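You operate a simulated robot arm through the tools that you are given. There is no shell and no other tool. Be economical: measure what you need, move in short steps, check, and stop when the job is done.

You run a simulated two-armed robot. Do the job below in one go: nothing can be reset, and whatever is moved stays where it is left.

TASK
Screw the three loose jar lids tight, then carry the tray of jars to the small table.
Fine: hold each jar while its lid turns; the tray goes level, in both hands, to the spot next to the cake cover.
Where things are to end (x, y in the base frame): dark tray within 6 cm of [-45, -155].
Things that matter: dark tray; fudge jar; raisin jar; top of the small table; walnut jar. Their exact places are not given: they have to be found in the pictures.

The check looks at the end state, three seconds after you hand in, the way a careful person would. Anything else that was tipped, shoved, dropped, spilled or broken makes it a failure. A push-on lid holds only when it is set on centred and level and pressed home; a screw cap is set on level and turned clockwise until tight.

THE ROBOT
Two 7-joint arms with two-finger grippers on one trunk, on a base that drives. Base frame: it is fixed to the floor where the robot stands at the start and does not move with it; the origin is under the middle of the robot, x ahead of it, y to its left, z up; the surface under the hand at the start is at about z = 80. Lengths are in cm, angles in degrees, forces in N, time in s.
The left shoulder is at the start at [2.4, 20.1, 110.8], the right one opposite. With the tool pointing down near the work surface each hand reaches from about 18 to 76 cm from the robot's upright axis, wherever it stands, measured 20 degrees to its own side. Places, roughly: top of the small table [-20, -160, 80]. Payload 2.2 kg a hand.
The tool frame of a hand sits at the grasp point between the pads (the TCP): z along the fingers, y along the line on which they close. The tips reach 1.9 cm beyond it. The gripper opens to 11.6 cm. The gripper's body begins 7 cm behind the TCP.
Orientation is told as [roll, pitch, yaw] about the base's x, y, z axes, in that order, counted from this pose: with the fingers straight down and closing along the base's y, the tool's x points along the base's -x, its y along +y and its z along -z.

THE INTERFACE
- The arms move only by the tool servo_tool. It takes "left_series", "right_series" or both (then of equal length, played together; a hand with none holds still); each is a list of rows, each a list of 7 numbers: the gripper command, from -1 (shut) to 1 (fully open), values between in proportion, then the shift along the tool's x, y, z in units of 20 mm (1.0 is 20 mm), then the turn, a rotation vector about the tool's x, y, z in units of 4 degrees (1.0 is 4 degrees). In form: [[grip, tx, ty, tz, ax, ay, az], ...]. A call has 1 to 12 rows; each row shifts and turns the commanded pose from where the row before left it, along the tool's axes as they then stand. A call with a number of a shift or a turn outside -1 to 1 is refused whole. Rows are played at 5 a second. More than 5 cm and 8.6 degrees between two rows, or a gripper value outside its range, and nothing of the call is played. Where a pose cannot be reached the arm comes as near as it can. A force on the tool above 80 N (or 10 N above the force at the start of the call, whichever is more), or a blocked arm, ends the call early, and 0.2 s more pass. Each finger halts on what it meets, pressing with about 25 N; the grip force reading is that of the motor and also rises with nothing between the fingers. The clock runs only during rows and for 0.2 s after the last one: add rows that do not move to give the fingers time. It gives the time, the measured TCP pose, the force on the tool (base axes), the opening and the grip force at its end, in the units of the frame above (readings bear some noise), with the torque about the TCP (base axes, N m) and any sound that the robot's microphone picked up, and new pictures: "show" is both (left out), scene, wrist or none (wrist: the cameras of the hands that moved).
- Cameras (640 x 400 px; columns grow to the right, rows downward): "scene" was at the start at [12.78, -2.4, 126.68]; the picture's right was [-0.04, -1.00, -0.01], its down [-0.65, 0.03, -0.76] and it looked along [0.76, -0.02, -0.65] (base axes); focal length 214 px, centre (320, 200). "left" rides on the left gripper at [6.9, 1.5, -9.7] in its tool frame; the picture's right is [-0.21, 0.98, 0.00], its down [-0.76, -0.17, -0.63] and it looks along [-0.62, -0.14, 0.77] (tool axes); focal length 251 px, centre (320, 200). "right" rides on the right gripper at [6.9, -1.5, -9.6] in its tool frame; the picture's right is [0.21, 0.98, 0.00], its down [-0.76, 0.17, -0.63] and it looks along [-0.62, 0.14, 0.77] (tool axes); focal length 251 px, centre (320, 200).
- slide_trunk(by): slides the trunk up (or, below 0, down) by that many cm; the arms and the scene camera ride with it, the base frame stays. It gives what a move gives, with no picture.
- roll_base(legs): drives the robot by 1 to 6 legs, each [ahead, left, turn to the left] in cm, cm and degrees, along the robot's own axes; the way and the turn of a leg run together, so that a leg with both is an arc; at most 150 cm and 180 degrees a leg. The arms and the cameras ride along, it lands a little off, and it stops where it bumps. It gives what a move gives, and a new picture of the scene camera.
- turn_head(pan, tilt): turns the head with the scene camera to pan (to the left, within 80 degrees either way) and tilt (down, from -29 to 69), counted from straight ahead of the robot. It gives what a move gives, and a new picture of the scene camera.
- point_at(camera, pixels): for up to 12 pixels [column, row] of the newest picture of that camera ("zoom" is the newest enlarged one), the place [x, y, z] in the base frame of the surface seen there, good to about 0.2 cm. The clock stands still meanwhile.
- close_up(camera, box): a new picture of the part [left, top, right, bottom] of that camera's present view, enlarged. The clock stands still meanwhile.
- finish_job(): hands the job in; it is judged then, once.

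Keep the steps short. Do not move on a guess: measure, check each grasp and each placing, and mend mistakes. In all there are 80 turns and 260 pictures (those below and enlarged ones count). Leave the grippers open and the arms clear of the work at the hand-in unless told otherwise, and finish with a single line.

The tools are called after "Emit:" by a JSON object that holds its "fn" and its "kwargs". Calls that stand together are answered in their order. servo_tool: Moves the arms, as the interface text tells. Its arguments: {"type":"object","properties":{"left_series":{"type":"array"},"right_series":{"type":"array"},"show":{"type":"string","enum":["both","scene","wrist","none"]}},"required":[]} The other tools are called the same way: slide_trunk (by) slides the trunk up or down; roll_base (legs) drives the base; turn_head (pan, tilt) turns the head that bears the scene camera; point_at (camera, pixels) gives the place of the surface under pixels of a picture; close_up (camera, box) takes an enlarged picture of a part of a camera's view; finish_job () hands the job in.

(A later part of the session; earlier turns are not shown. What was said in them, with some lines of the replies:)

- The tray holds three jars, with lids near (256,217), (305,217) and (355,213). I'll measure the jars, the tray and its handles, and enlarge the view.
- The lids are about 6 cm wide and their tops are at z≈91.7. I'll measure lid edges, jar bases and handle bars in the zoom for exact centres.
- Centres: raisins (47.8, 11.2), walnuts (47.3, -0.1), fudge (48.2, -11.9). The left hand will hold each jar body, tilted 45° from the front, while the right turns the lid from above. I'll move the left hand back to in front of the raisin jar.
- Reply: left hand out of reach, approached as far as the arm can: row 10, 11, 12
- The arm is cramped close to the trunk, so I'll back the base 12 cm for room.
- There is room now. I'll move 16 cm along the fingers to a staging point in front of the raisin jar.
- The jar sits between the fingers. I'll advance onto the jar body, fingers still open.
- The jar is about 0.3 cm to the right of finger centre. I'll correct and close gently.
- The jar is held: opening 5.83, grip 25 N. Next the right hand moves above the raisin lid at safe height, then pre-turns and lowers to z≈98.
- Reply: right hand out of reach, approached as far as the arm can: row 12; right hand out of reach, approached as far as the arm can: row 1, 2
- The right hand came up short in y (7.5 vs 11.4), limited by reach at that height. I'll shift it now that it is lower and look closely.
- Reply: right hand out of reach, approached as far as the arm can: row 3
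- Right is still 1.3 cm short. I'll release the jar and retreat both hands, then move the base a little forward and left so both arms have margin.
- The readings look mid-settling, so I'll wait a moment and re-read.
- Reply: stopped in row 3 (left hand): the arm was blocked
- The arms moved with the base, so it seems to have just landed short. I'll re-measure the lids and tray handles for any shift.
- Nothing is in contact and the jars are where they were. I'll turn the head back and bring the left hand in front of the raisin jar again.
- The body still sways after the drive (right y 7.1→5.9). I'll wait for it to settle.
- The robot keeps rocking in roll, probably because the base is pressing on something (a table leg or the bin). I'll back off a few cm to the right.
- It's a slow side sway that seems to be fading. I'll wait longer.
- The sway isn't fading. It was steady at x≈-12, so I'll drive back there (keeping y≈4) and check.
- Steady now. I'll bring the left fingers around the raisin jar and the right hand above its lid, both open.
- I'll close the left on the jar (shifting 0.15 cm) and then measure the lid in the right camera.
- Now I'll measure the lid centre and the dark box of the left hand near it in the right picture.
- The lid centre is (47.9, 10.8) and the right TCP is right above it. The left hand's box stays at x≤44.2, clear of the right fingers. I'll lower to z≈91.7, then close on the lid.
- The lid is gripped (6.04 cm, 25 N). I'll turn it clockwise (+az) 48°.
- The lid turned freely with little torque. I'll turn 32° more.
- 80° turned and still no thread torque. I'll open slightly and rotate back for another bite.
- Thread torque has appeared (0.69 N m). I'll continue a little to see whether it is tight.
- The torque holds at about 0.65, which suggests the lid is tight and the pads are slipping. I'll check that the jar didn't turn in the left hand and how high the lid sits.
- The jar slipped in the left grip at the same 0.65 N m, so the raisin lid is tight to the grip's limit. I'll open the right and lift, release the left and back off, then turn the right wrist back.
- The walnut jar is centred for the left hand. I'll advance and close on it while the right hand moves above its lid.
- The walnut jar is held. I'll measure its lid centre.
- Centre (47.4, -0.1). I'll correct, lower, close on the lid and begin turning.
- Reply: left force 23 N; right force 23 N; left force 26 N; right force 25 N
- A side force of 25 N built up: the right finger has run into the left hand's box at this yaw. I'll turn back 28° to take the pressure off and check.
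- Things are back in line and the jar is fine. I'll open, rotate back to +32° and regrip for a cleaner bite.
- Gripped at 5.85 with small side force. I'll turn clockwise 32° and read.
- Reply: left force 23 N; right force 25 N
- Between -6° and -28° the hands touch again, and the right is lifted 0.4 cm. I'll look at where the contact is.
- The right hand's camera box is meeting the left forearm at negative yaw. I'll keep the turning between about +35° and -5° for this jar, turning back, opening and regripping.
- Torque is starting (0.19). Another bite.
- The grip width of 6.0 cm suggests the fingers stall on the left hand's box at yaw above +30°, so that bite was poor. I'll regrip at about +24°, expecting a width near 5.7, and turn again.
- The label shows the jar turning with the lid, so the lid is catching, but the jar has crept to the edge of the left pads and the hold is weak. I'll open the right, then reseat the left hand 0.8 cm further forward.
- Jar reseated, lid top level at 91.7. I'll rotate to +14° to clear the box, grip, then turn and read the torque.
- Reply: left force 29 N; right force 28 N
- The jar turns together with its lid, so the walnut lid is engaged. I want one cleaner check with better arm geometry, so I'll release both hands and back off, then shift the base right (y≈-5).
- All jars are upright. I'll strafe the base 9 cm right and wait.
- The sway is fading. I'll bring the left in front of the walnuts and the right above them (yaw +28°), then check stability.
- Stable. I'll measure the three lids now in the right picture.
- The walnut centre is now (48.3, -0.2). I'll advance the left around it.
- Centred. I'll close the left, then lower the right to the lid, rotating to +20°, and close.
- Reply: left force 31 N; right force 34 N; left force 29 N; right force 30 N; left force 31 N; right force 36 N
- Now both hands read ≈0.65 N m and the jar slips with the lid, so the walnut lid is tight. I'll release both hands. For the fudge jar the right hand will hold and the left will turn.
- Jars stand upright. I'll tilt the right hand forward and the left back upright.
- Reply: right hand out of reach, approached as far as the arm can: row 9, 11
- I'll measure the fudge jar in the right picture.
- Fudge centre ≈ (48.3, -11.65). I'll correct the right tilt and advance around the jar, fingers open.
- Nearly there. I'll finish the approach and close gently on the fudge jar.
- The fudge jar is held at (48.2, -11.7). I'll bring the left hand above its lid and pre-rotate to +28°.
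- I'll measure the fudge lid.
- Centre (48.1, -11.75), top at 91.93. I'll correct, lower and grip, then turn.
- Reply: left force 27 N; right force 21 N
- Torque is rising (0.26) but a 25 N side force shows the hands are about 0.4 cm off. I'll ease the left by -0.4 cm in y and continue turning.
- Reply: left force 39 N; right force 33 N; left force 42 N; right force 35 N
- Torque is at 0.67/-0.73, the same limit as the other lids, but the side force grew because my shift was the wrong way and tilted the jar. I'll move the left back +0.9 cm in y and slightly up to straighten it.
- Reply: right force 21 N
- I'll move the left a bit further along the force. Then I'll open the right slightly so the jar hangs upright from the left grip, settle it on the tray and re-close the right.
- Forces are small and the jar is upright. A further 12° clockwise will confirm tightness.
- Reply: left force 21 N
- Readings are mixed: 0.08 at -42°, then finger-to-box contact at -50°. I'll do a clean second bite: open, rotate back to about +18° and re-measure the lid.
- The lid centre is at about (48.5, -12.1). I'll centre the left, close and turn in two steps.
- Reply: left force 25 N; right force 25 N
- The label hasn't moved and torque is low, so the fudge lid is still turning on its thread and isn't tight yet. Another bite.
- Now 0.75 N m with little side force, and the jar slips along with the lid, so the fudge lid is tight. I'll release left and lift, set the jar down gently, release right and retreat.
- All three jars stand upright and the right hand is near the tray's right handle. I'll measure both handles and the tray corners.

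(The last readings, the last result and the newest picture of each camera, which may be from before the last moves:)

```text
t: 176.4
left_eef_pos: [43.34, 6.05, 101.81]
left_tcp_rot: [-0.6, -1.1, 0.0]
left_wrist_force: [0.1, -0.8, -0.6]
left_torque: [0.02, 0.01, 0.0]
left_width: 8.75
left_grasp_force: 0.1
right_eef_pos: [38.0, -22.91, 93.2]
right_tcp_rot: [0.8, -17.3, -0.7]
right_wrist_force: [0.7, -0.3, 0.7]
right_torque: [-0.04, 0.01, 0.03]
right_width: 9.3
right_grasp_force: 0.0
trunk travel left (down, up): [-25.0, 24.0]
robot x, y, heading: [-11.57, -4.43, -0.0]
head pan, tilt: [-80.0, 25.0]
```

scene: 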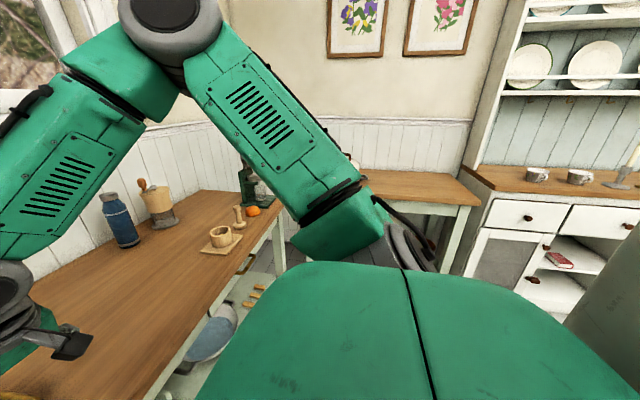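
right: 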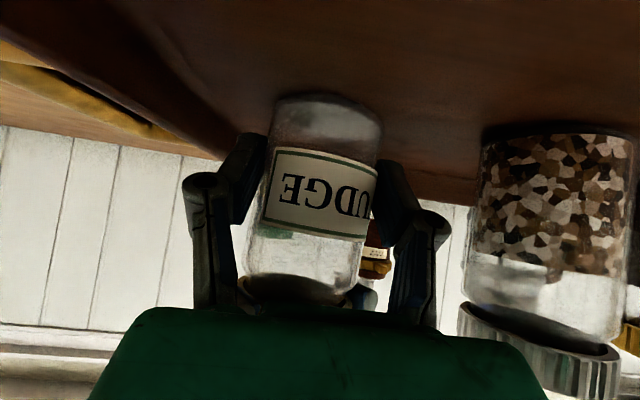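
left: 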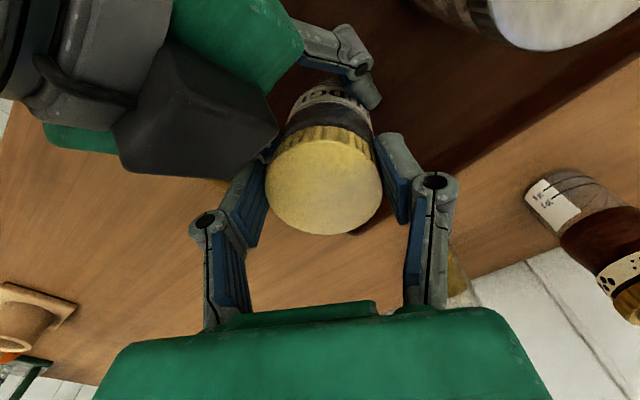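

Left handle bar ≈ (45, 21.3), right ≈ (47.7, -23.4), bar tops at z≈83.4, tray yaw ≈ +3.6°. The small table is to the right. I'll turn the head back and bring both hands above the handles with a narrow opening.

Emit:
{"fn": "turn_head", "kwargs": {"pan": 0, "tilt": 42}}

Emit:
{"fn": "servo_tool", "kwargs": {"left_series": [[0.2, -0.125, 0.953, 0, 0, 0, 0], [0.0, -0.125, 0.953, 0, 0, 0, 0], [-0.2, -0.125, 0.953, 0, 0, 0, 0], [-0.4, -0.125, 0.953, 0, 0, 0, 0], [-0.4, -0.125, 0.953, 0, 0, 0, 0], [-0.4, -0.125, 0.953, 0, 0, 0, 0], [-0.4, -0.125, 0.953, 0, 0, 0, 0], [-0.4, -0.125, 0.953, 0, 0, 0, 0], [-0.4, 0, 0, 0.5, 0, 0, -0.9], [-0.4, 0, 0, 1, 0, 0, 0], [-0.4, 0, 0, 1, 0, 0, 0], [-0.4, 0, 0, 1, 0, 0, 0]], "right_series": [[0.2, 0, 0, 0, 0, 1, 0], [0.0, 0, 0, 0, 0, 1, 0], [-0.2, 0, 0, 0, 0, 1, 0], [-0.4, 0, 0, 0, 0, 1, 0], [-0.4, 0, 0, 0, 0, 0.3, 0], [-0.4, -0.97, -0.05, 0, 0, 0, 0], [-0.4, -0.97, -0.05, 0, 0, 0, 0], [-0.4, -0.97, -0.05, 0, 0, 0, 0], [-0.4, -0.97, -0.05, 0, 0, 0, 0], [-0.4, -0.97, -0.05, 0, 0, 0, 0], [-0.4, 0, 0, 0, 0, 0, -1], [-0.4, 0, 0, 0, 0, 0, 0]], "show": "both"}}

```text
t: 177.9
left_eef_pos: [43.29, 6.02, 101.67]
left_tcp_rot: [-0.5, -1.3, 0.0]
left_wrist_force: [-1.0, -1.0, -0.1]
left_torque: [-0.03, 0.02, -0.02]
left_width: 8.68
left_grasp_force: 0.1
right_eef_pos: [37.92, -22.92, 93.23]
right_tcp_rot: [0.9, -17.1, -0.9]
right_wrist_force: [0.5, 0.2, -0.1]
right_torque: [-0.01, 0.0, 0.02]
right_width: 9.26
right_grasp_force: 0.0
trunk travel left (down, up): [-25.0, 24.0]
robot x, y, heading: [-11.62, -4.32, 0.2]
head pan, tilt: [0.0, 42.0]
```

scene: 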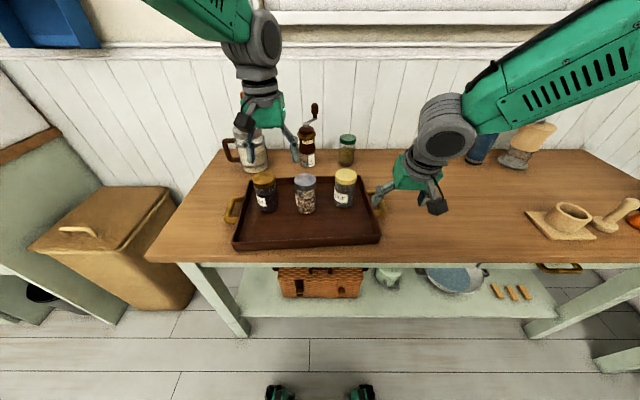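

```text
t: 180.6
left_eef_pos: [45.48, 21.51, 94.78]
left_tcp_rot: [-0.7, -1.2, 3.6]
left_wrist_force: [0.1, 0.8, -0.2]
left_torque: [0.02, 0.01, 0.01]
left_width: 3.47
left_grasp_force: 0.2
right_eef_pos: [47.85, -23.42, 93.03]
right_tcp_rot: [0.7, 0.1, 3.4]
right_wrist_force: [0.3, 0.0, 0.6]
right_torque: [-0.01, -0.01, -0.01]
right_width: 3.48
right_grasp_force: 0.0
trunk travel left (down, up): [-25.0, 24.0]
robot x, y, heading: [-11.55, -4.16, 0.5]
head pan, tilt: [0.0, 42.0]
```

scene: 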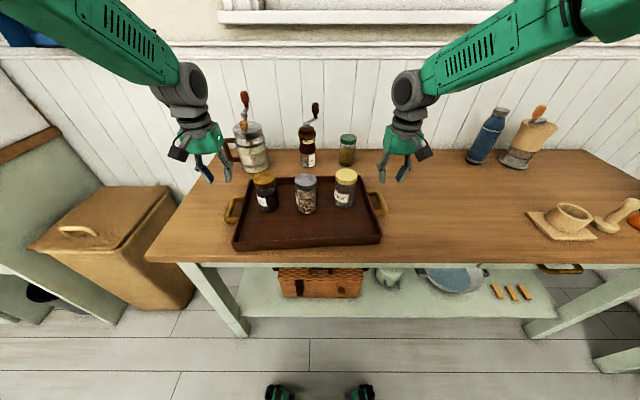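
right: 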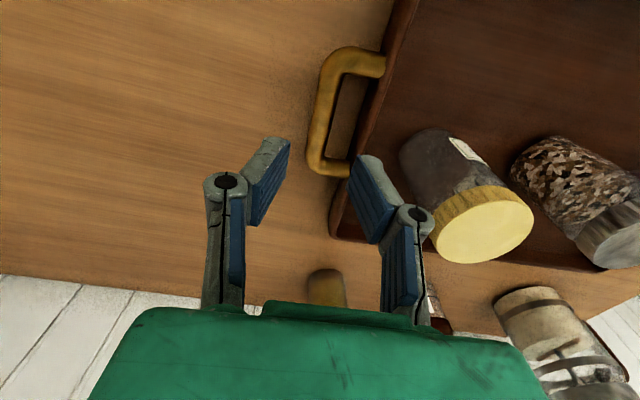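
left: 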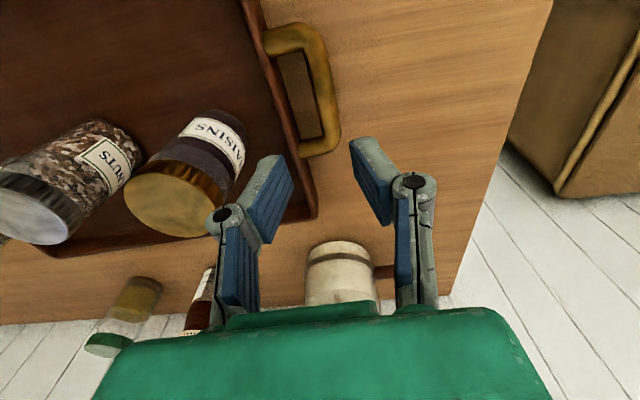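

I'll measure the bars and holes precisely in the wrist pictures.

Emit:
{"fn": "point_at", "kwargs": {"camera": "right", "pixels": [[325, 100], [316, 135], [345, 110], [358, 110], [330, 168], [345, 60]]}}

Emit:
{"fn": "point_at", "kwargs": {"camera": "left", "pixels": [[324, 80], [332, 120], [300, 95], [285, 95], [318, 148], [290, 38]]}}

```text
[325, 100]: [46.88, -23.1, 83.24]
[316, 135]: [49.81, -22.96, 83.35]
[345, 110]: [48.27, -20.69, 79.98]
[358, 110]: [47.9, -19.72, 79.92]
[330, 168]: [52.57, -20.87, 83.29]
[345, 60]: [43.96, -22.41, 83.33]
```

```text
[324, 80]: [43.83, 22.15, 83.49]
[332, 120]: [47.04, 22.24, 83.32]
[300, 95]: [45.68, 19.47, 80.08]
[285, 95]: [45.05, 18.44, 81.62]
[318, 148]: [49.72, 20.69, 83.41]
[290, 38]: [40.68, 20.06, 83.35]
```

The bar centres are left (45.3, 22.0) and right (48.2, -23.0). I'll lower both hands over the bars with one finger in each hole.

Emit:
{"fn": "servo_tool", "kwargs": {"left_series": [[-0.4, 0.22, 0.33, 0, 0, 0, 0], [-0.4, 0, 0, 1, 0, 0, 0], [-0.4, 0, 0, 1, 0, 0, 0], [-0.4, 0, 0, 1, 0, 0, 0], [-0.4, 0, 0, 1, 0, 0, 0], [-0.4, 0, 0, 1, 0, 0, 0], [-0.4, 0, 0, 0.9, 0, 0, 0], [-0.4, 0, 0, 0, 0, 0, 0]], "right_series": [[-0.4, -0.18, 0.15, 0, 0, 0, 0], [-0.4, 0, 0, 0.85, 0, 0, 0], [-0.4, 0, 0, 0.85, 0, 0, 0], [-0.4, 0, 0, 0.85, 0, 0, 0], [-0.4, 0, 0, 0.85, 0, 0, 0], [-0.4, 0, 0, 0.85, 0, 0, 0], [-0.4, 0, 0, 0.75, 0, 0, 0], [-0.4, 0, 0, 0, 0, 0, 0]], "show": "wrist"}}

```text
t: 182.3
left_eef_pos: [45.18, 22.02, 82.99]
left_tcp_rot: [-0.8, -1.2, 3.7]
left_wrist_force: [1.9, 4.7, 1.2]
left_torque: [-0.07, -0.02, 0.09]
left_width: 3.27
left_grasp_force: 0.0
right_eef_pos: [48.1, -22.92, 83.23]
right_tcp_rot: [0.6, 0.0, 3.5]
right_wrist_force: [1.3, -3.4, 3.8]
right_torque: [0.15, 0.02, -0.05]
right_width: 3.25
right_grasp_force: 0.1
trunk travel left (down, up): [-25.0, 24.0]
robot x, y, heading: [-11.61, -4.56, 0.2]
head pan, tilt: [0.0, 42.0]
```

right: 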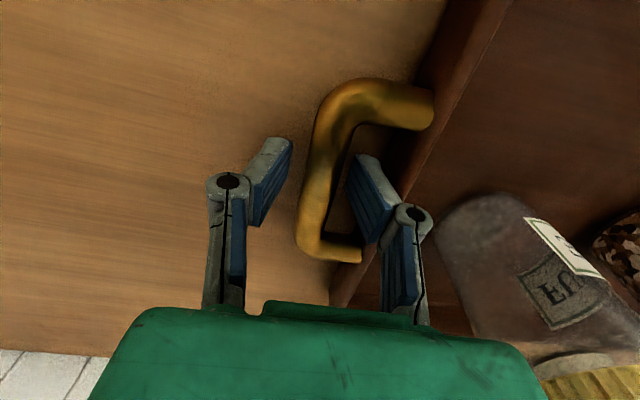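
left: 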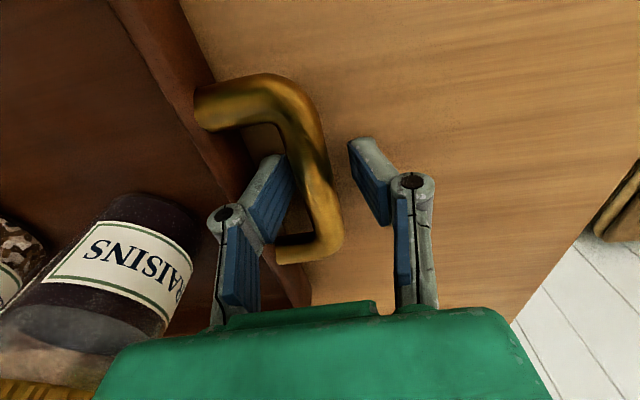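

Both bars are between the fingers. I'll close both grippers.

Emit:
{"fn": "servo_tool", "kwargs": {"left_series": [[-0.6, 0, 0, 0, 0, 0, 0], [-0.7, 0, 0, 0, 0, 0, 0], [-0.85, 0, 0, 0, 0, 0, 0], [-1, 0, 0, 0, 0, 0, 0], [-1, 0, 0, 0, 0, 0, 0]], "right_series": [[-0.6, 0, 0, 0, 0, 0, 0], [-0.7, 0, 0, 0, 0, 0, 0], [-0.85, 0, 0, 0, 0, 0, 0], [-1, 0, 0, 0, 0, 0, 0], [-1, 0, 0, 0, 0, 0, 0]], "show": "wrist"}}

```text
t: 183.6
left_eef_pos: [45.24, 21.9, 82.83]
left_tcp_rot: [-0.8, -1.1, 3.6]
left_wrist_force: [0.2, -9.5, 0.6]
left_torque: [-0.05, -0.05, 0.22]
left_width: 1.24
left_grasp_force: 24.8
right_eef_pos: [47.89, -22.81, 83.2]
right_tcp_rot: [0.8, 0.0, 3.5]
right_wrist_force: [-4.0, 6.8, -0.9]
right_torque: [0.07, -0.08, 0.32]
right_width: 1.41
right_grasp_force: 25.0
trunk travel left (down, up): [-25.0, 24.0]
robot x, y, heading: [-12.12, -4.18, 0.4]
head pan, tilt: [0.0, 42.0]
```

right: 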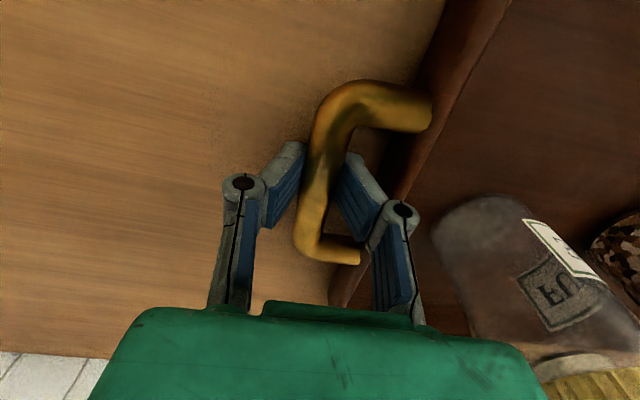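
left: 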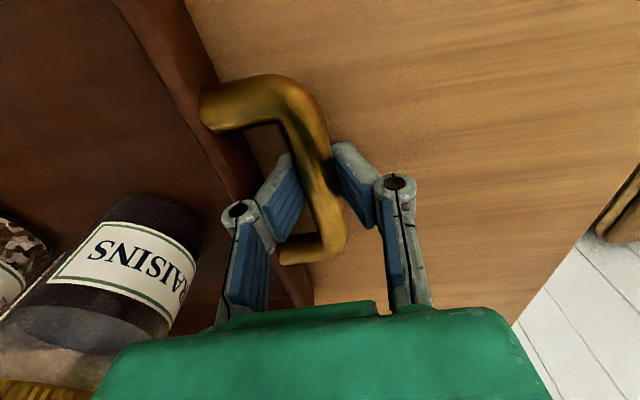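

Both handles are gripped (1.24 and 1.41 cm, 25 N). I'll lift with the trunk, which keeps the tray level: 3 cm first as a check.

Emit:
{"fn": "slide_trunk", "kwargs": {"by": 3}}

Emit:
{"fn": "turn_head", "kwargs": {"pan": 0, "tilt": 45}}

Emit:
{"fn": "close_up", "kwargs": {"camera": "scene", "box": [200, 140, 400, 265]}}

Emit:
{"fn": "point_at", "kwargs": {"camera": "scene", "pixels": [[255, 220], [350, 220], [305, 235], [260, 200]]}}

```text
t: 184.3
left_eef_pos: [45.28, 21.91, 85.75]
left_tcp_rot: [-0.8, -1.0, 3.5]
left_wrist_force: [1.4, -12.3, -8.6]
left_torque: [-0.07, 0.18, 0.22]
left_width: 1.25
left_grasp_force: 25.2
right_eef_pos: [48.1, -22.75, 85.93]
right_tcp_rot: [0.7, 0.2, 3.6]
right_wrist_force: [-1.2, 13.1, -8.2]
right_torque: [0.12, 0.08, 0.28]
right_width: 1.44
right_grasp_force: 25.2
trunk travel left (down, up): [-28.0, 21.0]
robot x, y, heading: [-11.97, -4.35, 0.4]
head pan, tilt: [0.0, 42.0]
```

```text
t: 184.9
left_eef_pos: [45.31, 21.93, 85.8]
left_tcp_rot: [-0.9, -1.1, 3.6]
left_wrist_force: [2.9, -17.6, -8.5]
left_torque: [-0.09, 0.05, 0.23]
left_width: 1.27
left_grasp_force: 25.4
right_eef_pos: [47.98, -22.91, 86.18]
right_tcp_rot: [0.7, 0.1, 3.6]
right_wrist_force: [-2.3, 16.9, -7.6]
right_torque: [0.12, 0.15, 0.27]
right_width: 1.42
right_grasp_force: 24.9
trunk travel left (down, up): [-28.0, 21.0]
robot x, y, heading: [-12.21, -4.59, 0.1]
head pan, tilt: [0.0, 45.0]
```

scene: 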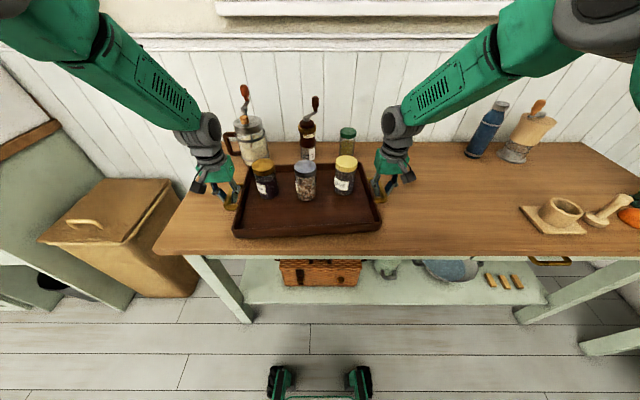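

```text
3.20 times, centred on (300, 202) of scene
```

zoom: 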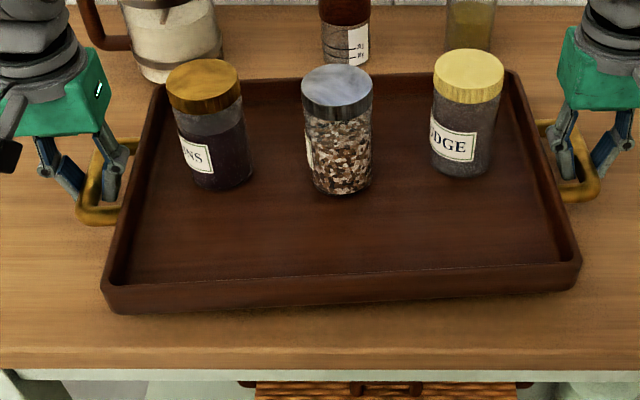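

```text
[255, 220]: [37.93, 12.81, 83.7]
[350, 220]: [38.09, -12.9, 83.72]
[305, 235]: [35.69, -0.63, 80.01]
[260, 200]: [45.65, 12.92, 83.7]
```

The tray is level (floor at z=83.70 and 83.72 on both sides) and lifted. I'll raise it 12 cm more, back off from the table and turn right 90°.

Emit:
{"fn": "slide_trunk", "kwargs": {"by": 12}}

Emit:
{"fn": "roll_base", "kwargs": {"legs": [[-35, 0, 0]]}}

Emit:
{"fn": "roll_base", "kwargs": {"legs": [[0, 0, -45], [0, 0, -45]]}}

Emit:
{"fn": "turn_head", "kwargs": {"pan": 0, "tilt": 28}}

```text
t: 186.4
left_eef_pos: [45.29, 22.04, 97.78]
left_tcp_rot: [-0.8, -1.0, 3.6]
left_wrist_force: [2.1, -19.6, -7.8]
left_torque: [-0.1, 0.06, 0.22]
left_width: 1.21
left_grasp_force: 26.1
right_eef_pos: [48.18, -22.73, 98.09]
right_tcp_rot: [0.6, 0.1, 3.5]
right_wrist_force: [-1.2, 20.4, -7.7]
right_torque: [0.11, 0.13, 0.27]
right_width: 1.4
right_grasp_force: 24.8
trunk travel left (down, up): [-40.0, 9.0]
robot x, y, heading: [-11.9, -4.78, 0.3]
head pan, tilt: [0.0, 45.0]
```

```text
t: 188.7
left_eef_pos: [10.75, 21.98, 97.78]
left_tcp_rot: [-0.8, -1.1, 3.9]
left_wrist_force: [2.9, -20.3, -8.8]
left_torque: [-0.07, -0.11, 0.21]
left_width: 1.23
left_grasp_force: 25.2
right_eef_pos: [13.81, -22.8, 98.08]
right_tcp_rot: [0.7, 0.0, 3.7]
right_wrist_force: [-2.1, 21.0, -7.8]
right_torque: [0.15, 0.31, 0.27]
right_width: 1.45
right_grasp_force: 24.3
trunk travel left (down, up): [-40.0, 9.0]
robot x, y, heading: [-46.15, -4.9, 0.3]
head pan, tilt: [0.0, 45.0]
```

scene: 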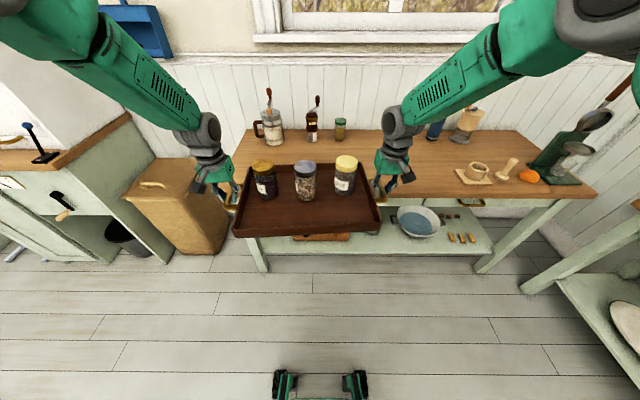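

```text
t: 193.2
left_eef_pos: [-20.94, -61.69, 98.13]
left_tcp_rot: [-0.9, -1.5, -87.6]
left_wrist_force: [-3.8, -1.7, -9.3]
left_torque: [0.15, 0.02, 0.28]
left_width: 1.21
left_grasp_force: 25.2
right_eef_pos: [-65.72, -63.56, 98.35]
right_tcp_rot: [0.7, -0.3, -87.7]
right_wrist_force: [2.2, 0.6, -8.0]
right_torque: [0.08, -0.04, 0.28]
right_width: 1.41
right_grasp_force: 25.2
trunk travel left (down, up): [-40.0, 9.0]
robot x, y, heading: [-46.2, -4.55, -91.3]
head pan, tilt: [0.0, 45.0]
```

scene: 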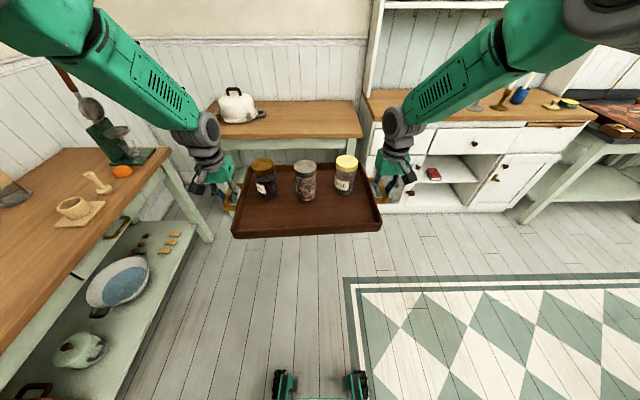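

```text
t: 194.1
left_eef_pos: [-20.98, -61.19, 98.48]
left_tcp_rot: [-0.9, -1.6, -87.5]
left_wrist_force: [-0.5, -0.9, -8.5]
left_torque: [0.12, 0.02, 0.24]
left_width: 1.21
left_grasp_force: 24.9
right_eef_pos: [-65.78, -63.02, 98.68]
right_tcp_rot: [0.7, -0.5, -87.7]
right_wrist_force: [1.3, 1.2, -7.9]
right_torque: [0.1, 0.01, 0.25]
right_width: 1.41
right_grasp_force: 24.8
trunk travel left (down, up): [-40.0, 9.0]
robot x, y, heading: [-46.67, -4.6, -90.9]
head pan, tilt: [0.0, 28.0]
```

scene: 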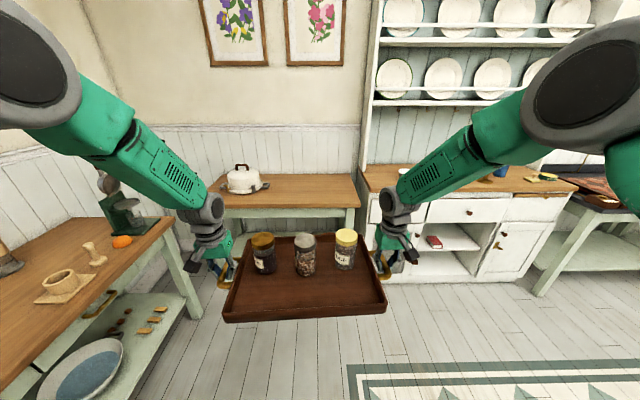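

The tray is steady and the small table with the cake cover is ahead. I'll measure the table edges, the cover, and the dresser to its right.

Emit:
{"fn": "point_at", "kwargs": {"camera": "scene", "pixels": [[357, 207], [342, 177], [300, 190], [226, 208], [260, 187], [240, 180], [235, 187], [372, 195], [366, 168], [300, 205], [240, 166]]}}

Emit:
{"fn": "close_up", "kwargs": {"camera": "scene", "box": [200, 150, 400, 275]}}

```text
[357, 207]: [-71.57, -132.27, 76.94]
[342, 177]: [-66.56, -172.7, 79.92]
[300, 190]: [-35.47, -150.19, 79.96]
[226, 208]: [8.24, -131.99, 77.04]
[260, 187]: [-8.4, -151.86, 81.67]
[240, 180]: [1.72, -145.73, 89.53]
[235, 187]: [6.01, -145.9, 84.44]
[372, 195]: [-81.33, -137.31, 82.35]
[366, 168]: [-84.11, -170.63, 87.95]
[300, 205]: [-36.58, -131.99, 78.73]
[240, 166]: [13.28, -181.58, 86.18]
```

```text
3.20 times, centred on (300, 212) of scene
```

zoom: 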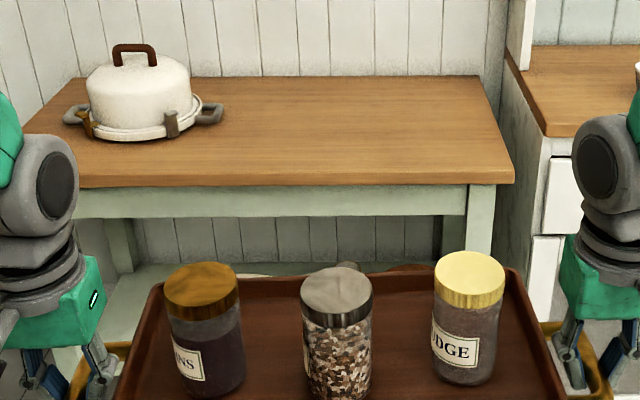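

There's room on the table: its front edge is at y=-132, x runs from -71.6 to 8, and the cover is at x>-12. I'll drive forward 84 cm and then check.

Emit:
{"fn": "roll_base", "kwargs": {"legs": [[42, 0, 0], [42, 0, 0.5]]}}

Emit:
{"fn": "turn_head", "kwargs": {"pan": 0, "tilt": 45}}

```text
t: 198.8
left_eef_pos: [-21.42, -143.75, 98.38]
left_tcp_rot: [-1.0, -1.7, -86.7]
left_wrist_force: [-0.7, -0.9, -7.6]
left_torque: [0.22, 0.06, 0.24]
left_width: 1.2
left_grasp_force: 25.0
right_eef_pos: [-66.07, -146.26, 98.8]
right_tcp_rot: [0.8, -0.5, -86.9]
right_wrist_force: [1.1, 0.2, -6.8]
right_torque: [0.06, 0.01, 0.24]
right_width: 1.42
right_grasp_force: 25.1
trunk travel left (down, up): [-40.0, 9.0]
robot x, y, heading: [-47.22, -87.58, -89.9]
head pan, tilt: [0.0, 28.0]
```

scene: 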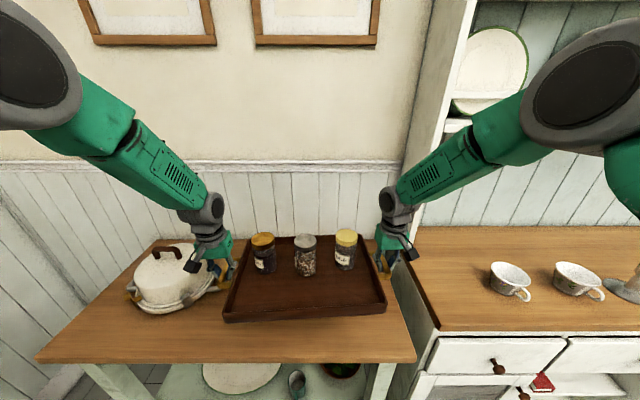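

```text
t: 199.6
left_eef_pos: [-21.34, -143.14, 98.57]
left_tcp_rot: [-0.9, -1.9, -86.6]
left_wrist_force: [-0.7, -1.4, -8.0]
left_torque: [0.2, 0.05, 0.22]
left_width: 1.2
left_grasp_force: 25.0
right_eef_pos: [-66.05, -145.87, 98.96]
right_tcp_rot: [0.8, -0.7, -86.6]
right_wrist_force: [1.3, 0.8, -7.0]
right_torque: [0.08, 0.04, 0.29]
right_width: 1.42
right_grasp_force: 24.7
trunk travel left (down, up): [-40.0, 9.0]
robot x, y, heading: [-47.6, -87.87, -90.0]
head pan, tilt: [0.0, 45.0]
```

scene: 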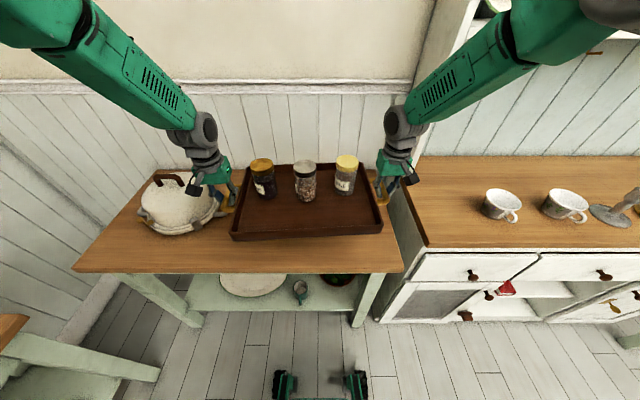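

The tray is over the table. I'll check how close the left hand is to the cover's handle.

Emit:
{"fn": "point_at", "kwargs": {"camera": "scene", "pixels": [[222, 207], [226, 213], [219, 215], [205, 185], [186, 230], [410, 180], [372, 262], [240, 235], [378, 230]]}}

Emit:
{"fn": "close_up", "kwargs": {"camera": "scene", "box": [130, 140, 270, 250]}}

```text
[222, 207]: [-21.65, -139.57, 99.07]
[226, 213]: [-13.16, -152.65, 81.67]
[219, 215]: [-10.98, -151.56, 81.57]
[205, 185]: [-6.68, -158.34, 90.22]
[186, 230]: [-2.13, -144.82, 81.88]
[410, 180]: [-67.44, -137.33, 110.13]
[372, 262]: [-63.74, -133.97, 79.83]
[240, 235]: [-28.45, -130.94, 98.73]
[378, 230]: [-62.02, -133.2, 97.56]
```

```text
3.64 times, centred on (200, 195) of scene
```

zoom: 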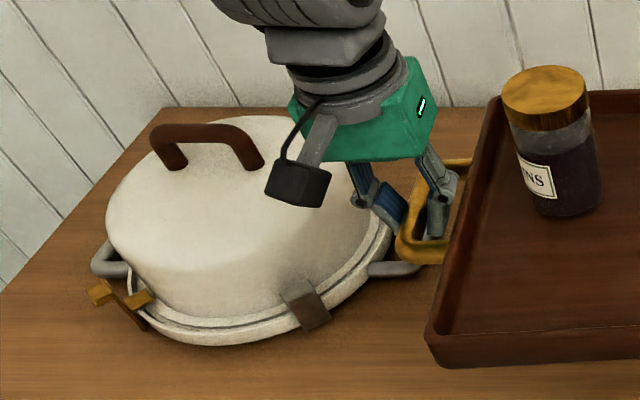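

The cover's handle ends at x≈-13, giving over 4 cm of clearance. I'll make the final move, 9.7 cm forward and 1.3 cm right, then let it settle.

Emit:
{"fn": "roll_base", "kwargs": {"legs": [[9.7, -1.3, 0]]}}

Emit:
{"fn": "servo_tool", "kwargs": {"left_series": [[-1, 0, 0, 0, 0, 0, 0], [-1, 0, 0, 0, 0, 0, 0], [-1, 0, 0, 0, 0, 0, 0], [-1, 0, 0, 0, 0, 0, 0], [-1, 0, 0, 0, 0, 0, 0], [-1, 0, 0, 0, 0, 0, 0], [-1, 0, 0, 0, 0, 0, 0], [-1, 0, 0, 0, 0, 0, 0]], "right_series": [[-1, 0, 0, 0, 0, 0, 0], [-1, 0, 0, 0, 0, 0, 0], [-1, 0, 0, 0, 0, 0, 0], [-1, 0, 0, 0, 0, 0, 0], [-1, 0, 0, 0, 0, 0, 0], [-1, 0, 0, 0, 0, 0, 0], [-1, 0, 0, 0, 0, 0, 0], [-1, 0, 0, 0, 0, 0, 0]], "show": "none"}}

Emit:
{"fn": "slide_trunk", "kwargs": {"by": -12}}

Emit:
{"fn": "turn_head", "kwargs": {"pan": 0, "tilt": 48}}

```text
t: 200.7
left_eef_pos: [-22.22, -152.88, 98.62]
left_tcp_rot: [-1.1, -1.9, -86.6]
left_wrist_force: [0.4, -0.7, -8.4]
left_torque: [-0.07, 0.0, 0.1]
left_width: 1.2
left_grasp_force: 25.2
right_eef_pos: [-66.89, -155.51, 99.05]
right_tcp_rot: [0.5, -0.7, -86.8]
right_wrist_force: [-0.4, 0.2, -8.1]
right_torque: [0.36, 0.07, 0.27]
right_width: 1.4
right_grasp_force: 25.2
trunk travel left (down, up): [-40.0, 9.0]
robot x, y, heading: [-48.56, -97.19, -89.9]
head pan, tilt: [0.0, 45.0]
```

scene: 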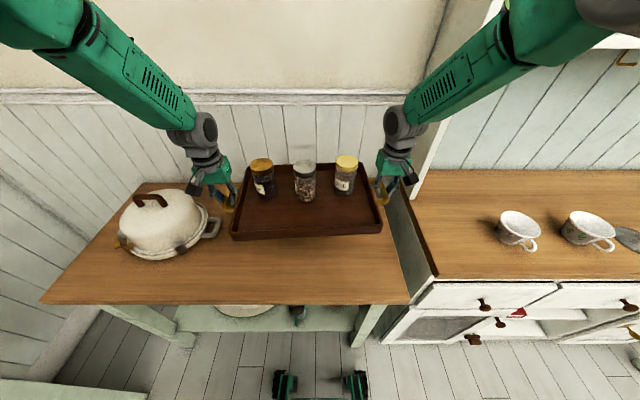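

```text
t: 202.5
left_eef_pos: [-22.38, -152.5, 98.94]
left_tcp_rot: [-0.9, -2.0, -86.6]
left_wrist_force: [0.3, -0.5, -8.1]
left_torque: [0.08, 0.0, 0.18]
left_width: 1.18
left_grasp_force: 25.3
right_eef_pos: [-67.11, -155.15, 99.19]
right_tcp_rot: [0.6, -0.9, -86.7]
right_wrist_force: [-0.1, 0.5, -8.4]
right_torque: [0.19, 0.0, 0.25]
right_width: 1.41
right_grasp_force: 24.5
trunk travel left (down, up): [-40.0, 9.0]
robot x, y, heading: [-48.95, -97.14, -90.2]
head pan, tilt: [0.0, 45.0]
```

```text
t: 204.0
left_eef_pos: [-22.45, -152.38, 86.91]
left_tcp_rot: [-0.9, -2.2, -86.7]
left_wrist_force: [-1.1, -1.0, -8.7]
left_torque: [0.16, 0.0, 0.21]
left_width: 1.2
left_grasp_force: 25.1
right_eef_pos: [-67.18, -155.17, 87.25]
right_tcp_rot: [0.7, -0.9, -86.7]
right_wrist_force: [0.4, 1.7, -6.7]
right_torque: [0.11, 0.02, 0.23]
right_width: 1.37
right_grasp_force: 24.8
trunk travel left (down, up): [-28.0, 21.0]
robot x, y, heading: [-48.85, -97.45, -90.3]
head pan, tilt: [0.0, 45.0]
```

```text
t: 204.7
left_eef_pos: [-22.52, -152.42, 86.82]
left_tcp_rot: [-0.8, -2.2, -86.6]
left_wrist_force: [-0.7, -1.1, -8.6]
left_torque: [0.12, -0.01, 0.21]
left_width: 1.19
left_grasp_force: 24.6
right_eef_pos: [-67.15, -155.08, 87.16]
right_tcp_rot: [0.6, -0.9, -86.7]
right_wrist_force: [-0.2, 1.2, -7.7]
right_torque: [0.08, 0.0, 0.23]
right_width: 1.37
right_grasp_force: 25.2
trunk travel left (down, up): [-28.0, 21.0]
robot x, y, heading: [-48.83, -97.34, -90.4]
head pan, tilt: [0.0, 48.0]
```

scene: 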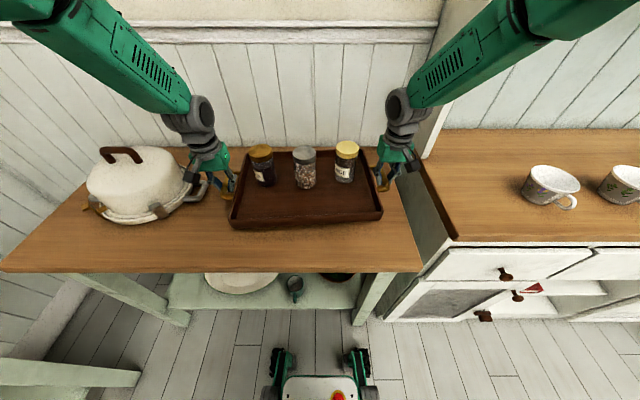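

The tray centre is (-44.8, -153.8) and about 4 cm above the table. I'll lower it the rest in two steps.

Emit:
{"fn": "slide_trunk", "kwargs": {"by": -3.4}}

Emit:
{"fn": "slide_trunk", "kwargs": {"by": -0.6}}

Emit:
{"fn": "close_up", "kwargs": {"camera": "scene", "box": [180, 130, 430, 270]}}

Emit:
{"fn": "point_at", "kwargs": {"camera": "zoom", "pixels": [[200, 190], [420, 190], [320, 205], [310, 150], [135, 240], [505, 225]]}}

```text
t: 205.4
left_eef_pos: [-22.42, -152.46, 83.53]
left_tcp_rot: [-0.9, -2.2, -86.5]
left_wrist_force: [0.1, -0.5, -8.6]
left_torque: [0.13, 0.02, 0.23]
left_width: 1.2
left_grasp_force: 24.9
right_eef_pos: [-67.17, -155.09, 83.89]
right_tcp_rot: [0.6, -0.9, -86.7]
right_wrist_force: [-0.3, 1.8, -7.7]
right_torque: [0.15, 0.02, 0.24]
right_width: 1.39
right_grasp_force: 24.5
trunk travel left (down, up): [-24.6, 24.4]
robot x, y, heading: [-48.77, -96.93, -90.0]
head pan, tilt: [0.0, 48.0]
```

```text
t: 206.0
left_eef_pos: [-22.42, -152.42, 82.92]
left_tcp_rot: [-1.0, -2.1, -86.6]
left_wrist_force: [-0.1, -1.7, -8.3]
left_torque: [0.1, 0.05, 0.24]
left_width: 1.18
left_grasp_force: 25.3
right_eef_pos: [-67.22, -155.11, 83.25]
right_tcp_rot: [0.6, -1.1, -86.7]
right_wrist_force: [0.1, 0.2, -7.7]
right_torque: [0.18, 0.07, 0.23]
right_width: 1.35
right_grasp_force: 24.8
trunk travel left (down, up): [-24.0, 25.0]
robot x, y, heading: [-48.47, -97.1, -90.2]
head pan, tilt: [0.0, 48.0]
```

```text
2.56 times, centred on (305, 200) of scene
```

zoom: 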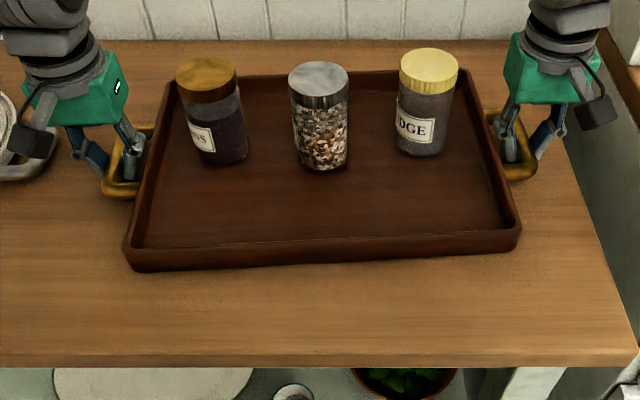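

```text
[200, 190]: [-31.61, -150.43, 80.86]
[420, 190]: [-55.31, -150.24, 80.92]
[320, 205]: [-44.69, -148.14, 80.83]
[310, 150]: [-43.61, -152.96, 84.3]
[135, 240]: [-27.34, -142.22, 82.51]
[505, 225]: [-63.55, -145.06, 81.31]
```

The tray floor is at 80.86 (80.81 when it rested before), with weight still on the hands. I'll lower 0.3 cm more.

Emit:
{"fn": "slide_trunk", "kwargs": {"by": -0.3}}

```text
t: 206.5
left_eef_pos: [-22.49, -152.41, 82.82]
left_tcp_rot: [-1.0, -2.3, -86.6]
left_wrist_force: [0.9, -1.7, 1.8]
left_torque: [0.04, 0.04, 0.23]
left_width: 1.19
left_grasp_force: 25.0
right_eef_pos: [-67.25, -155.13, 83.04]
right_tcp_rot: [0.7, -1.1, -86.7]
right_wrist_force: [-0.9, -0.3, -2.4]
right_torque: [0.12, 0.02, 0.17]
right_width: 1.37
right_grasp_force: 25.4
trunk travel left (down, up): [-23.7, 25.3]
robot x, y, heading: [-48.37, -97.57, -90.0]
head pan, tilt: [0.0, 48.0]
```

The table now carries the weight. I'll open both grippers a little and then raise the trunk straight up.

Emit:
{"fn": "servo_tool", "kwargs": {"left_series": [[-0.75, 0, 0, 0, 0, 0, 0], [-0.6, 0, 0, 0, 0, 0, 0], [-0.45, 0, 0, 0, 0, 0, 0], [-0.45, 0, 0, 0, 0, 0, 0]], "right_series": [[-0.75, 0, 0, 0, 0, 0, 0], [-0.6, 0, 0, 0, 0, 0, 0], [-0.45, 0, 0, 0, 0, 0, 0], [-0.45, 0, 0, 0, 0, 0, 0]], "show": "wrist"}}

```text
t: 207.5
left_eef_pos: [-22.32, -152.4, 82.57]
left_tcp_rot: [-0.9, -2.3, -86.7]
left_wrist_force: [7.5, 0.0, 0.2]
left_torque: [0.01, 0.12, -0.01]
left_width: 2.84
left_grasp_force: 0.0
right_eef_pos: [-67.24, -155.05, 83.07]
right_tcp_rot: [0.6, -1.0, -86.8]
right_wrist_force: [-5.3, -0.6, 1.1]
right_torque: [0.0, -0.03, -0.04]
right_width: 2.93
right_grasp_force: 0.1
trunk travel left (down, up): [-23.7, 25.3]
robot x, y, heading: [-49.07, -97.35, -89.9]
head pan, tilt: [0.0, 48.0]
5 turns are left
```

right: 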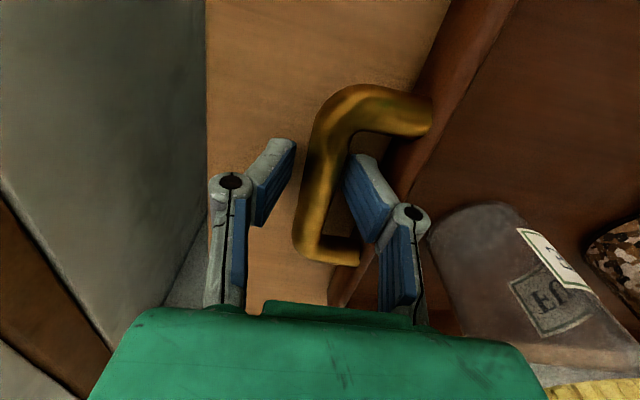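
left: 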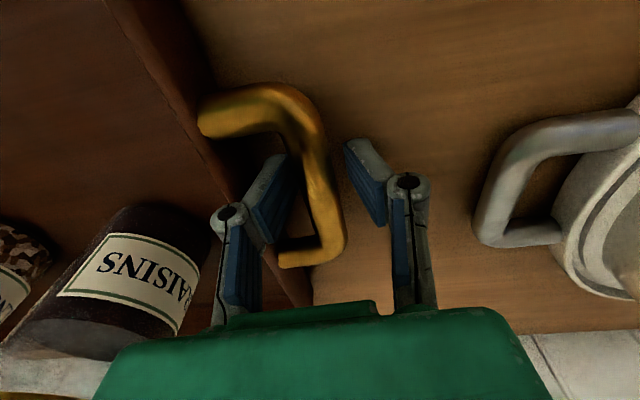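

The fingers are free of the bars, with the inner ones lightly touching the tray wall. I'll narrow slightly, raise the trunk, then open and drive back.

Emit:
{"fn": "servo_tool", "kwargs": {"left_series": [[-0.6, 0, 0, 0, 0, 0, 0], [-0.6, 0, 0, 0, 0, 0, 0]], "right_series": [[-0.6, 0, 0, 0, 0, 0, 0], [-0.6, 0, 0, 0, 0, 0, 0]], "show": "none"}}

Emit:
{"fn": "slide_trunk", "kwargs": {"by": 4}}

Emit:
{"fn": "slide_trunk", "kwargs": {"by": 14}}

Emit:
{"fn": "turn_head", "kwargs": {"pan": 0, "tilt": 50}}

```text
t: 208.1
left_eef_pos: [-22.35, -152.31, 82.68]
left_tcp_rot: [-0.9, -2.3, -86.7]
left_wrist_force: [0.0, -0.7, -0.3]
left_torque: [-0.01, 0.0, 0.02]
left_width: 2.33
left_grasp_force: 0.2
right_eef_pos: [-67.2, -155.04, 82.98]
right_tcp_rot: [0.7, -1.0, -86.7]
right_wrist_force: [0.1, 0.1, -0.4]
right_torque: [0.03, -0.01, 0.04]
right_width: 2.29
right_grasp_force: 0.0
trunk travel left (down, up): [-23.7, 25.3]
robot x, y, heading: [-48.61, -97.07, -90.2]
head pan, tilt: [0.0, 48.0]
```

```text
t: 208.9
left_eef_pos: [-22.4, -152.39, 86.53]
left_tcp_rot: [-0.9, -2.1, -86.6]
left_wrist_force: [-0.7, 0.3, -0.1]
left_torque: [-0.01, 0.02, -0.01]
left_width: 2.3
left_grasp_force: 0.0
right_eef_pos: [-67.25, -155.14, 87.03]
right_tcp_rot: [0.6, -0.9, -86.9]
right_wrist_force: [0.6, -0.4, -0.4]
right_torque: [-0.01, 0.0, 0.0]
right_width: 2.31
right_grasp_force: 0.1
trunk travel left (down, up): [-27.7, 21.3]
robot x, y, heading: [-48.7, -96.95, -90.5]
head pan, tilt: [0.0, 48.0]
```

```text
t: 210.6
left_eef_pos: [-22.49, -152.45, 100.63]
left_tcp_rot: [-1.0, -2.1, -86.6]
left_wrist_force: [0.6, 0.4, 0.4]
left_torque: [0.01, 0.0, 0.01]
left_width: 2.3
left_grasp_force: 0.2
right_eef_pos: [-67.19, -155.02, 101.06]
right_tcp_rot: [0.7, -1.2, -86.8]
right_wrist_force: [0.1, 0.2, 0.6]
right_torque: [0.01, -0.03, -0.02]
right_width: 2.35
right_grasp_force: 0.1
trunk travel left (down, up): [-41.7, 7.3]
robot x, y, heading: [-49.08, -97.68, -90.0]
head pan, tilt: [0.0, 48.0]
```

```text
t: 211.2
left_eef_pos: [-22.54, -152.52, 100.55]
left_tcp_rot: [-1.0, -2.1, -86.6]
left_wrist_force: [0.0, -0.1, -0.6]
left_torque: [0.01, 0.01, -0.02]
left_width: 2.28
left_grasp_force: 0.1
right_eef_pos: [-67.17, -155.08, 100.87]
right_tcp_rot: [0.8, -1.0, -86.7]
right_wrist_force: [0.2, -0.5, -0.1]
right_torque: [-0.02, -0.01, 0.01]
right_width: 2.31
right_grasp_force: 0.0
trunk travel left (down, up): [-41.7, 7.3]
robot x, y, heading: [-49.15, -97.22, -90.2]
head pan, tilt: [0.0, 50.0]
4 turns are left
```

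scene: 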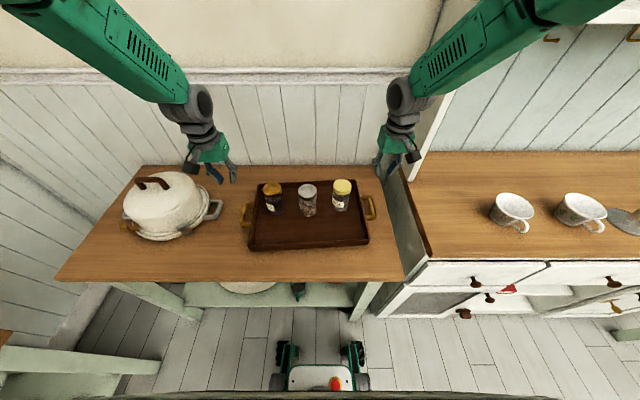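

The tray is down, the jars are upright and the hands are clear above. I'll drive back 30 cm, open the grippers and verify the final state.

Emit:
{"fn": "roll_base", "kwargs": {"legs": [[-30, 0, 0]]}}

Emit:
{"fn": "servo_tool", "kwargs": {"left_series": [[0, 0, 0, 0, 0, 0, 0], [0.6, 0, 0, 0, 0, 0, 0], [0.8, 0, 0, 0, 0, 0, 0], [0.8, 0, 0, 0, 0, 0, 0]], "right_series": [[0, 0, 0, 0, 0, 0, 0], [0.6, 0, 0, 0, 0, 0, 0], [0.8, 0, 0, 0, 0, 0, 0], [0.8, 0, 0, 0, 0, 0, 0]], "show": "none"}}

Emit:
{"fn": "turn_head", "kwargs": {"pan": 0, "tilt": 40}}

Emit:
{"fn": "close_up", "kwargs": {"camera": "scene", "box": [140, 100, 420, 275]}}

```text
t: 213.3
left_eef_pos: [-22.25, -121.85, 100.66]
left_tcp_rot: [-0.9, -2.2, -86.4]
left_wrist_force: [-0.1, -0.4, 0.3]
left_torque: [0.02, -0.01, -0.06]
left_width: 2.31
left_grasp_force: 0.1
right_eef_pos: [-67.08, -124.97, 101.0]
right_tcp_rot: [0.7, -1.0, -86.6]
right_wrist_force: [-0.1, -0.2, 0.3]
right_torque: [0.06, -0.02, -0.02]
right_width: 2.32
right_grasp_force: 0.0
trunk travel left (down, up): [-41.7, 7.3]
robot x, y, heading: [-48.82, -67.14, -89.6]
head pan, tilt: [0.0, 50.0]
```

scene: 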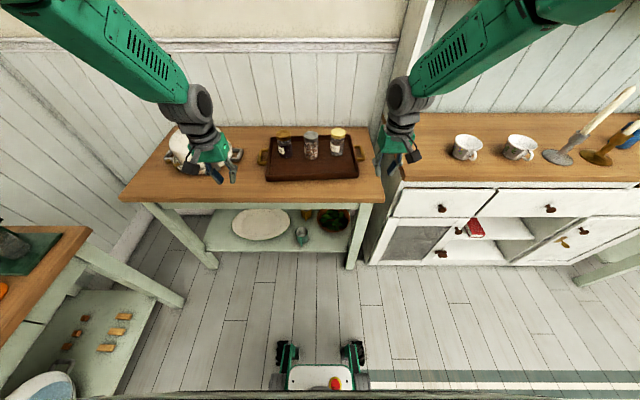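

```text
t: 214.3
left_eef_pos: [-22.26, -121.47, 100.83]
left_tcp_rot: [-1.0, -2.4, -86.4]
left_wrist_force: [-0.4, -0.4, -0.7]
left_torque: [0.01, 0.0, 0.05]
left_width: 10.44
left_grasp_force: 0.1
right_eef_pos: [-67.01, -124.28, 101.22]
right_tcp_rot: [0.7, -1.2, -86.4]
right_wrist_force: [0.1, 0.2, -0.3]
right_torque: [0.0, -0.01, -0.02]
right_width: 10.42
right_grasp_force: 0.1
trunk travel left (down, up): [-41.7, 7.3]
robot x, y, heading: [-48.97, -66.89, -89.9]
head pan, tilt: [0.0, 50.0]
```

```text
t: 215.0
left_eef_pos: [-22.25, -121.46, 100.89]
left_tcp_rot: [-1.0, -2.3, -86.4]
left_wrist_force: [0.2, -0.2, 0.7]
left_torque: [-0.02, -0.01, -0.02]
left_width: 10.45
left_grasp_force: 0.1
right_eef_pos: [-66.97, -124.32, 101.28]
right_tcp_rot: [0.8, -1.3, -86.5]
right_wrist_force: [0.0, -0.4, -0.6]
right_torque: [0.01, 0.01, -0.01]
right_width: 10.45
right_grasp_force: 0.0
trunk travel left (down, up): [-41.7, 7.3]
robot x, y, heading: [-48.82, -66.75, -90.0]
head pan, tilt: [0.0, 40.0]
```

scene: 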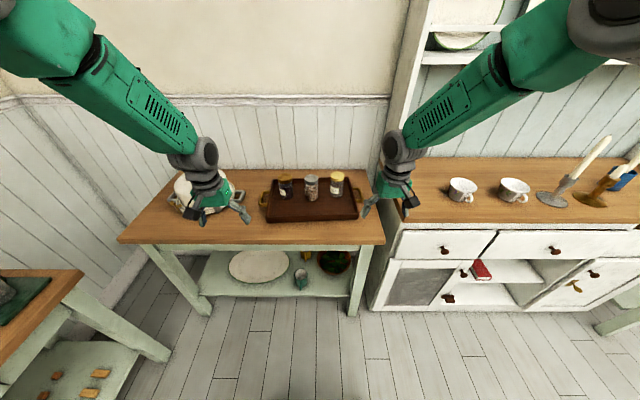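

```text
2.29 times, centred on (280, 188) of scene
3 turns are left
```

zoom: 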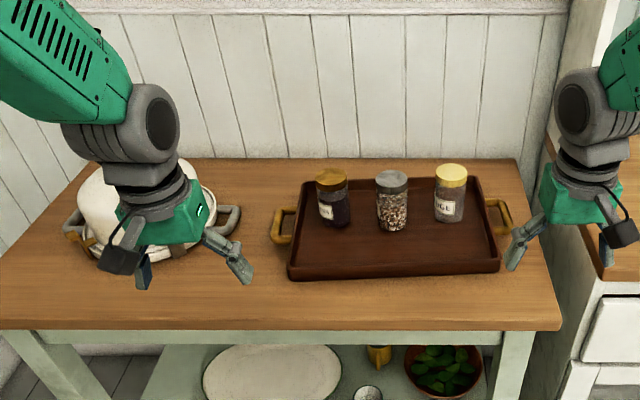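

The tray rests level next to the cake cover with its centre at about (-44.8, -153.8). All the jars stand with lids tight, and the grippers are open and clear, so I'm handing in.

Emit:
{"fn": "finish_job", "kwargs": {}}

```text
The job is handed in.
```

All three jar lids are screwed tight (each was turned until its jar slipped in the holding grip), and the tray of jars sits level on the small table next to the cake cover, centred at about (-44.8, -153.8).
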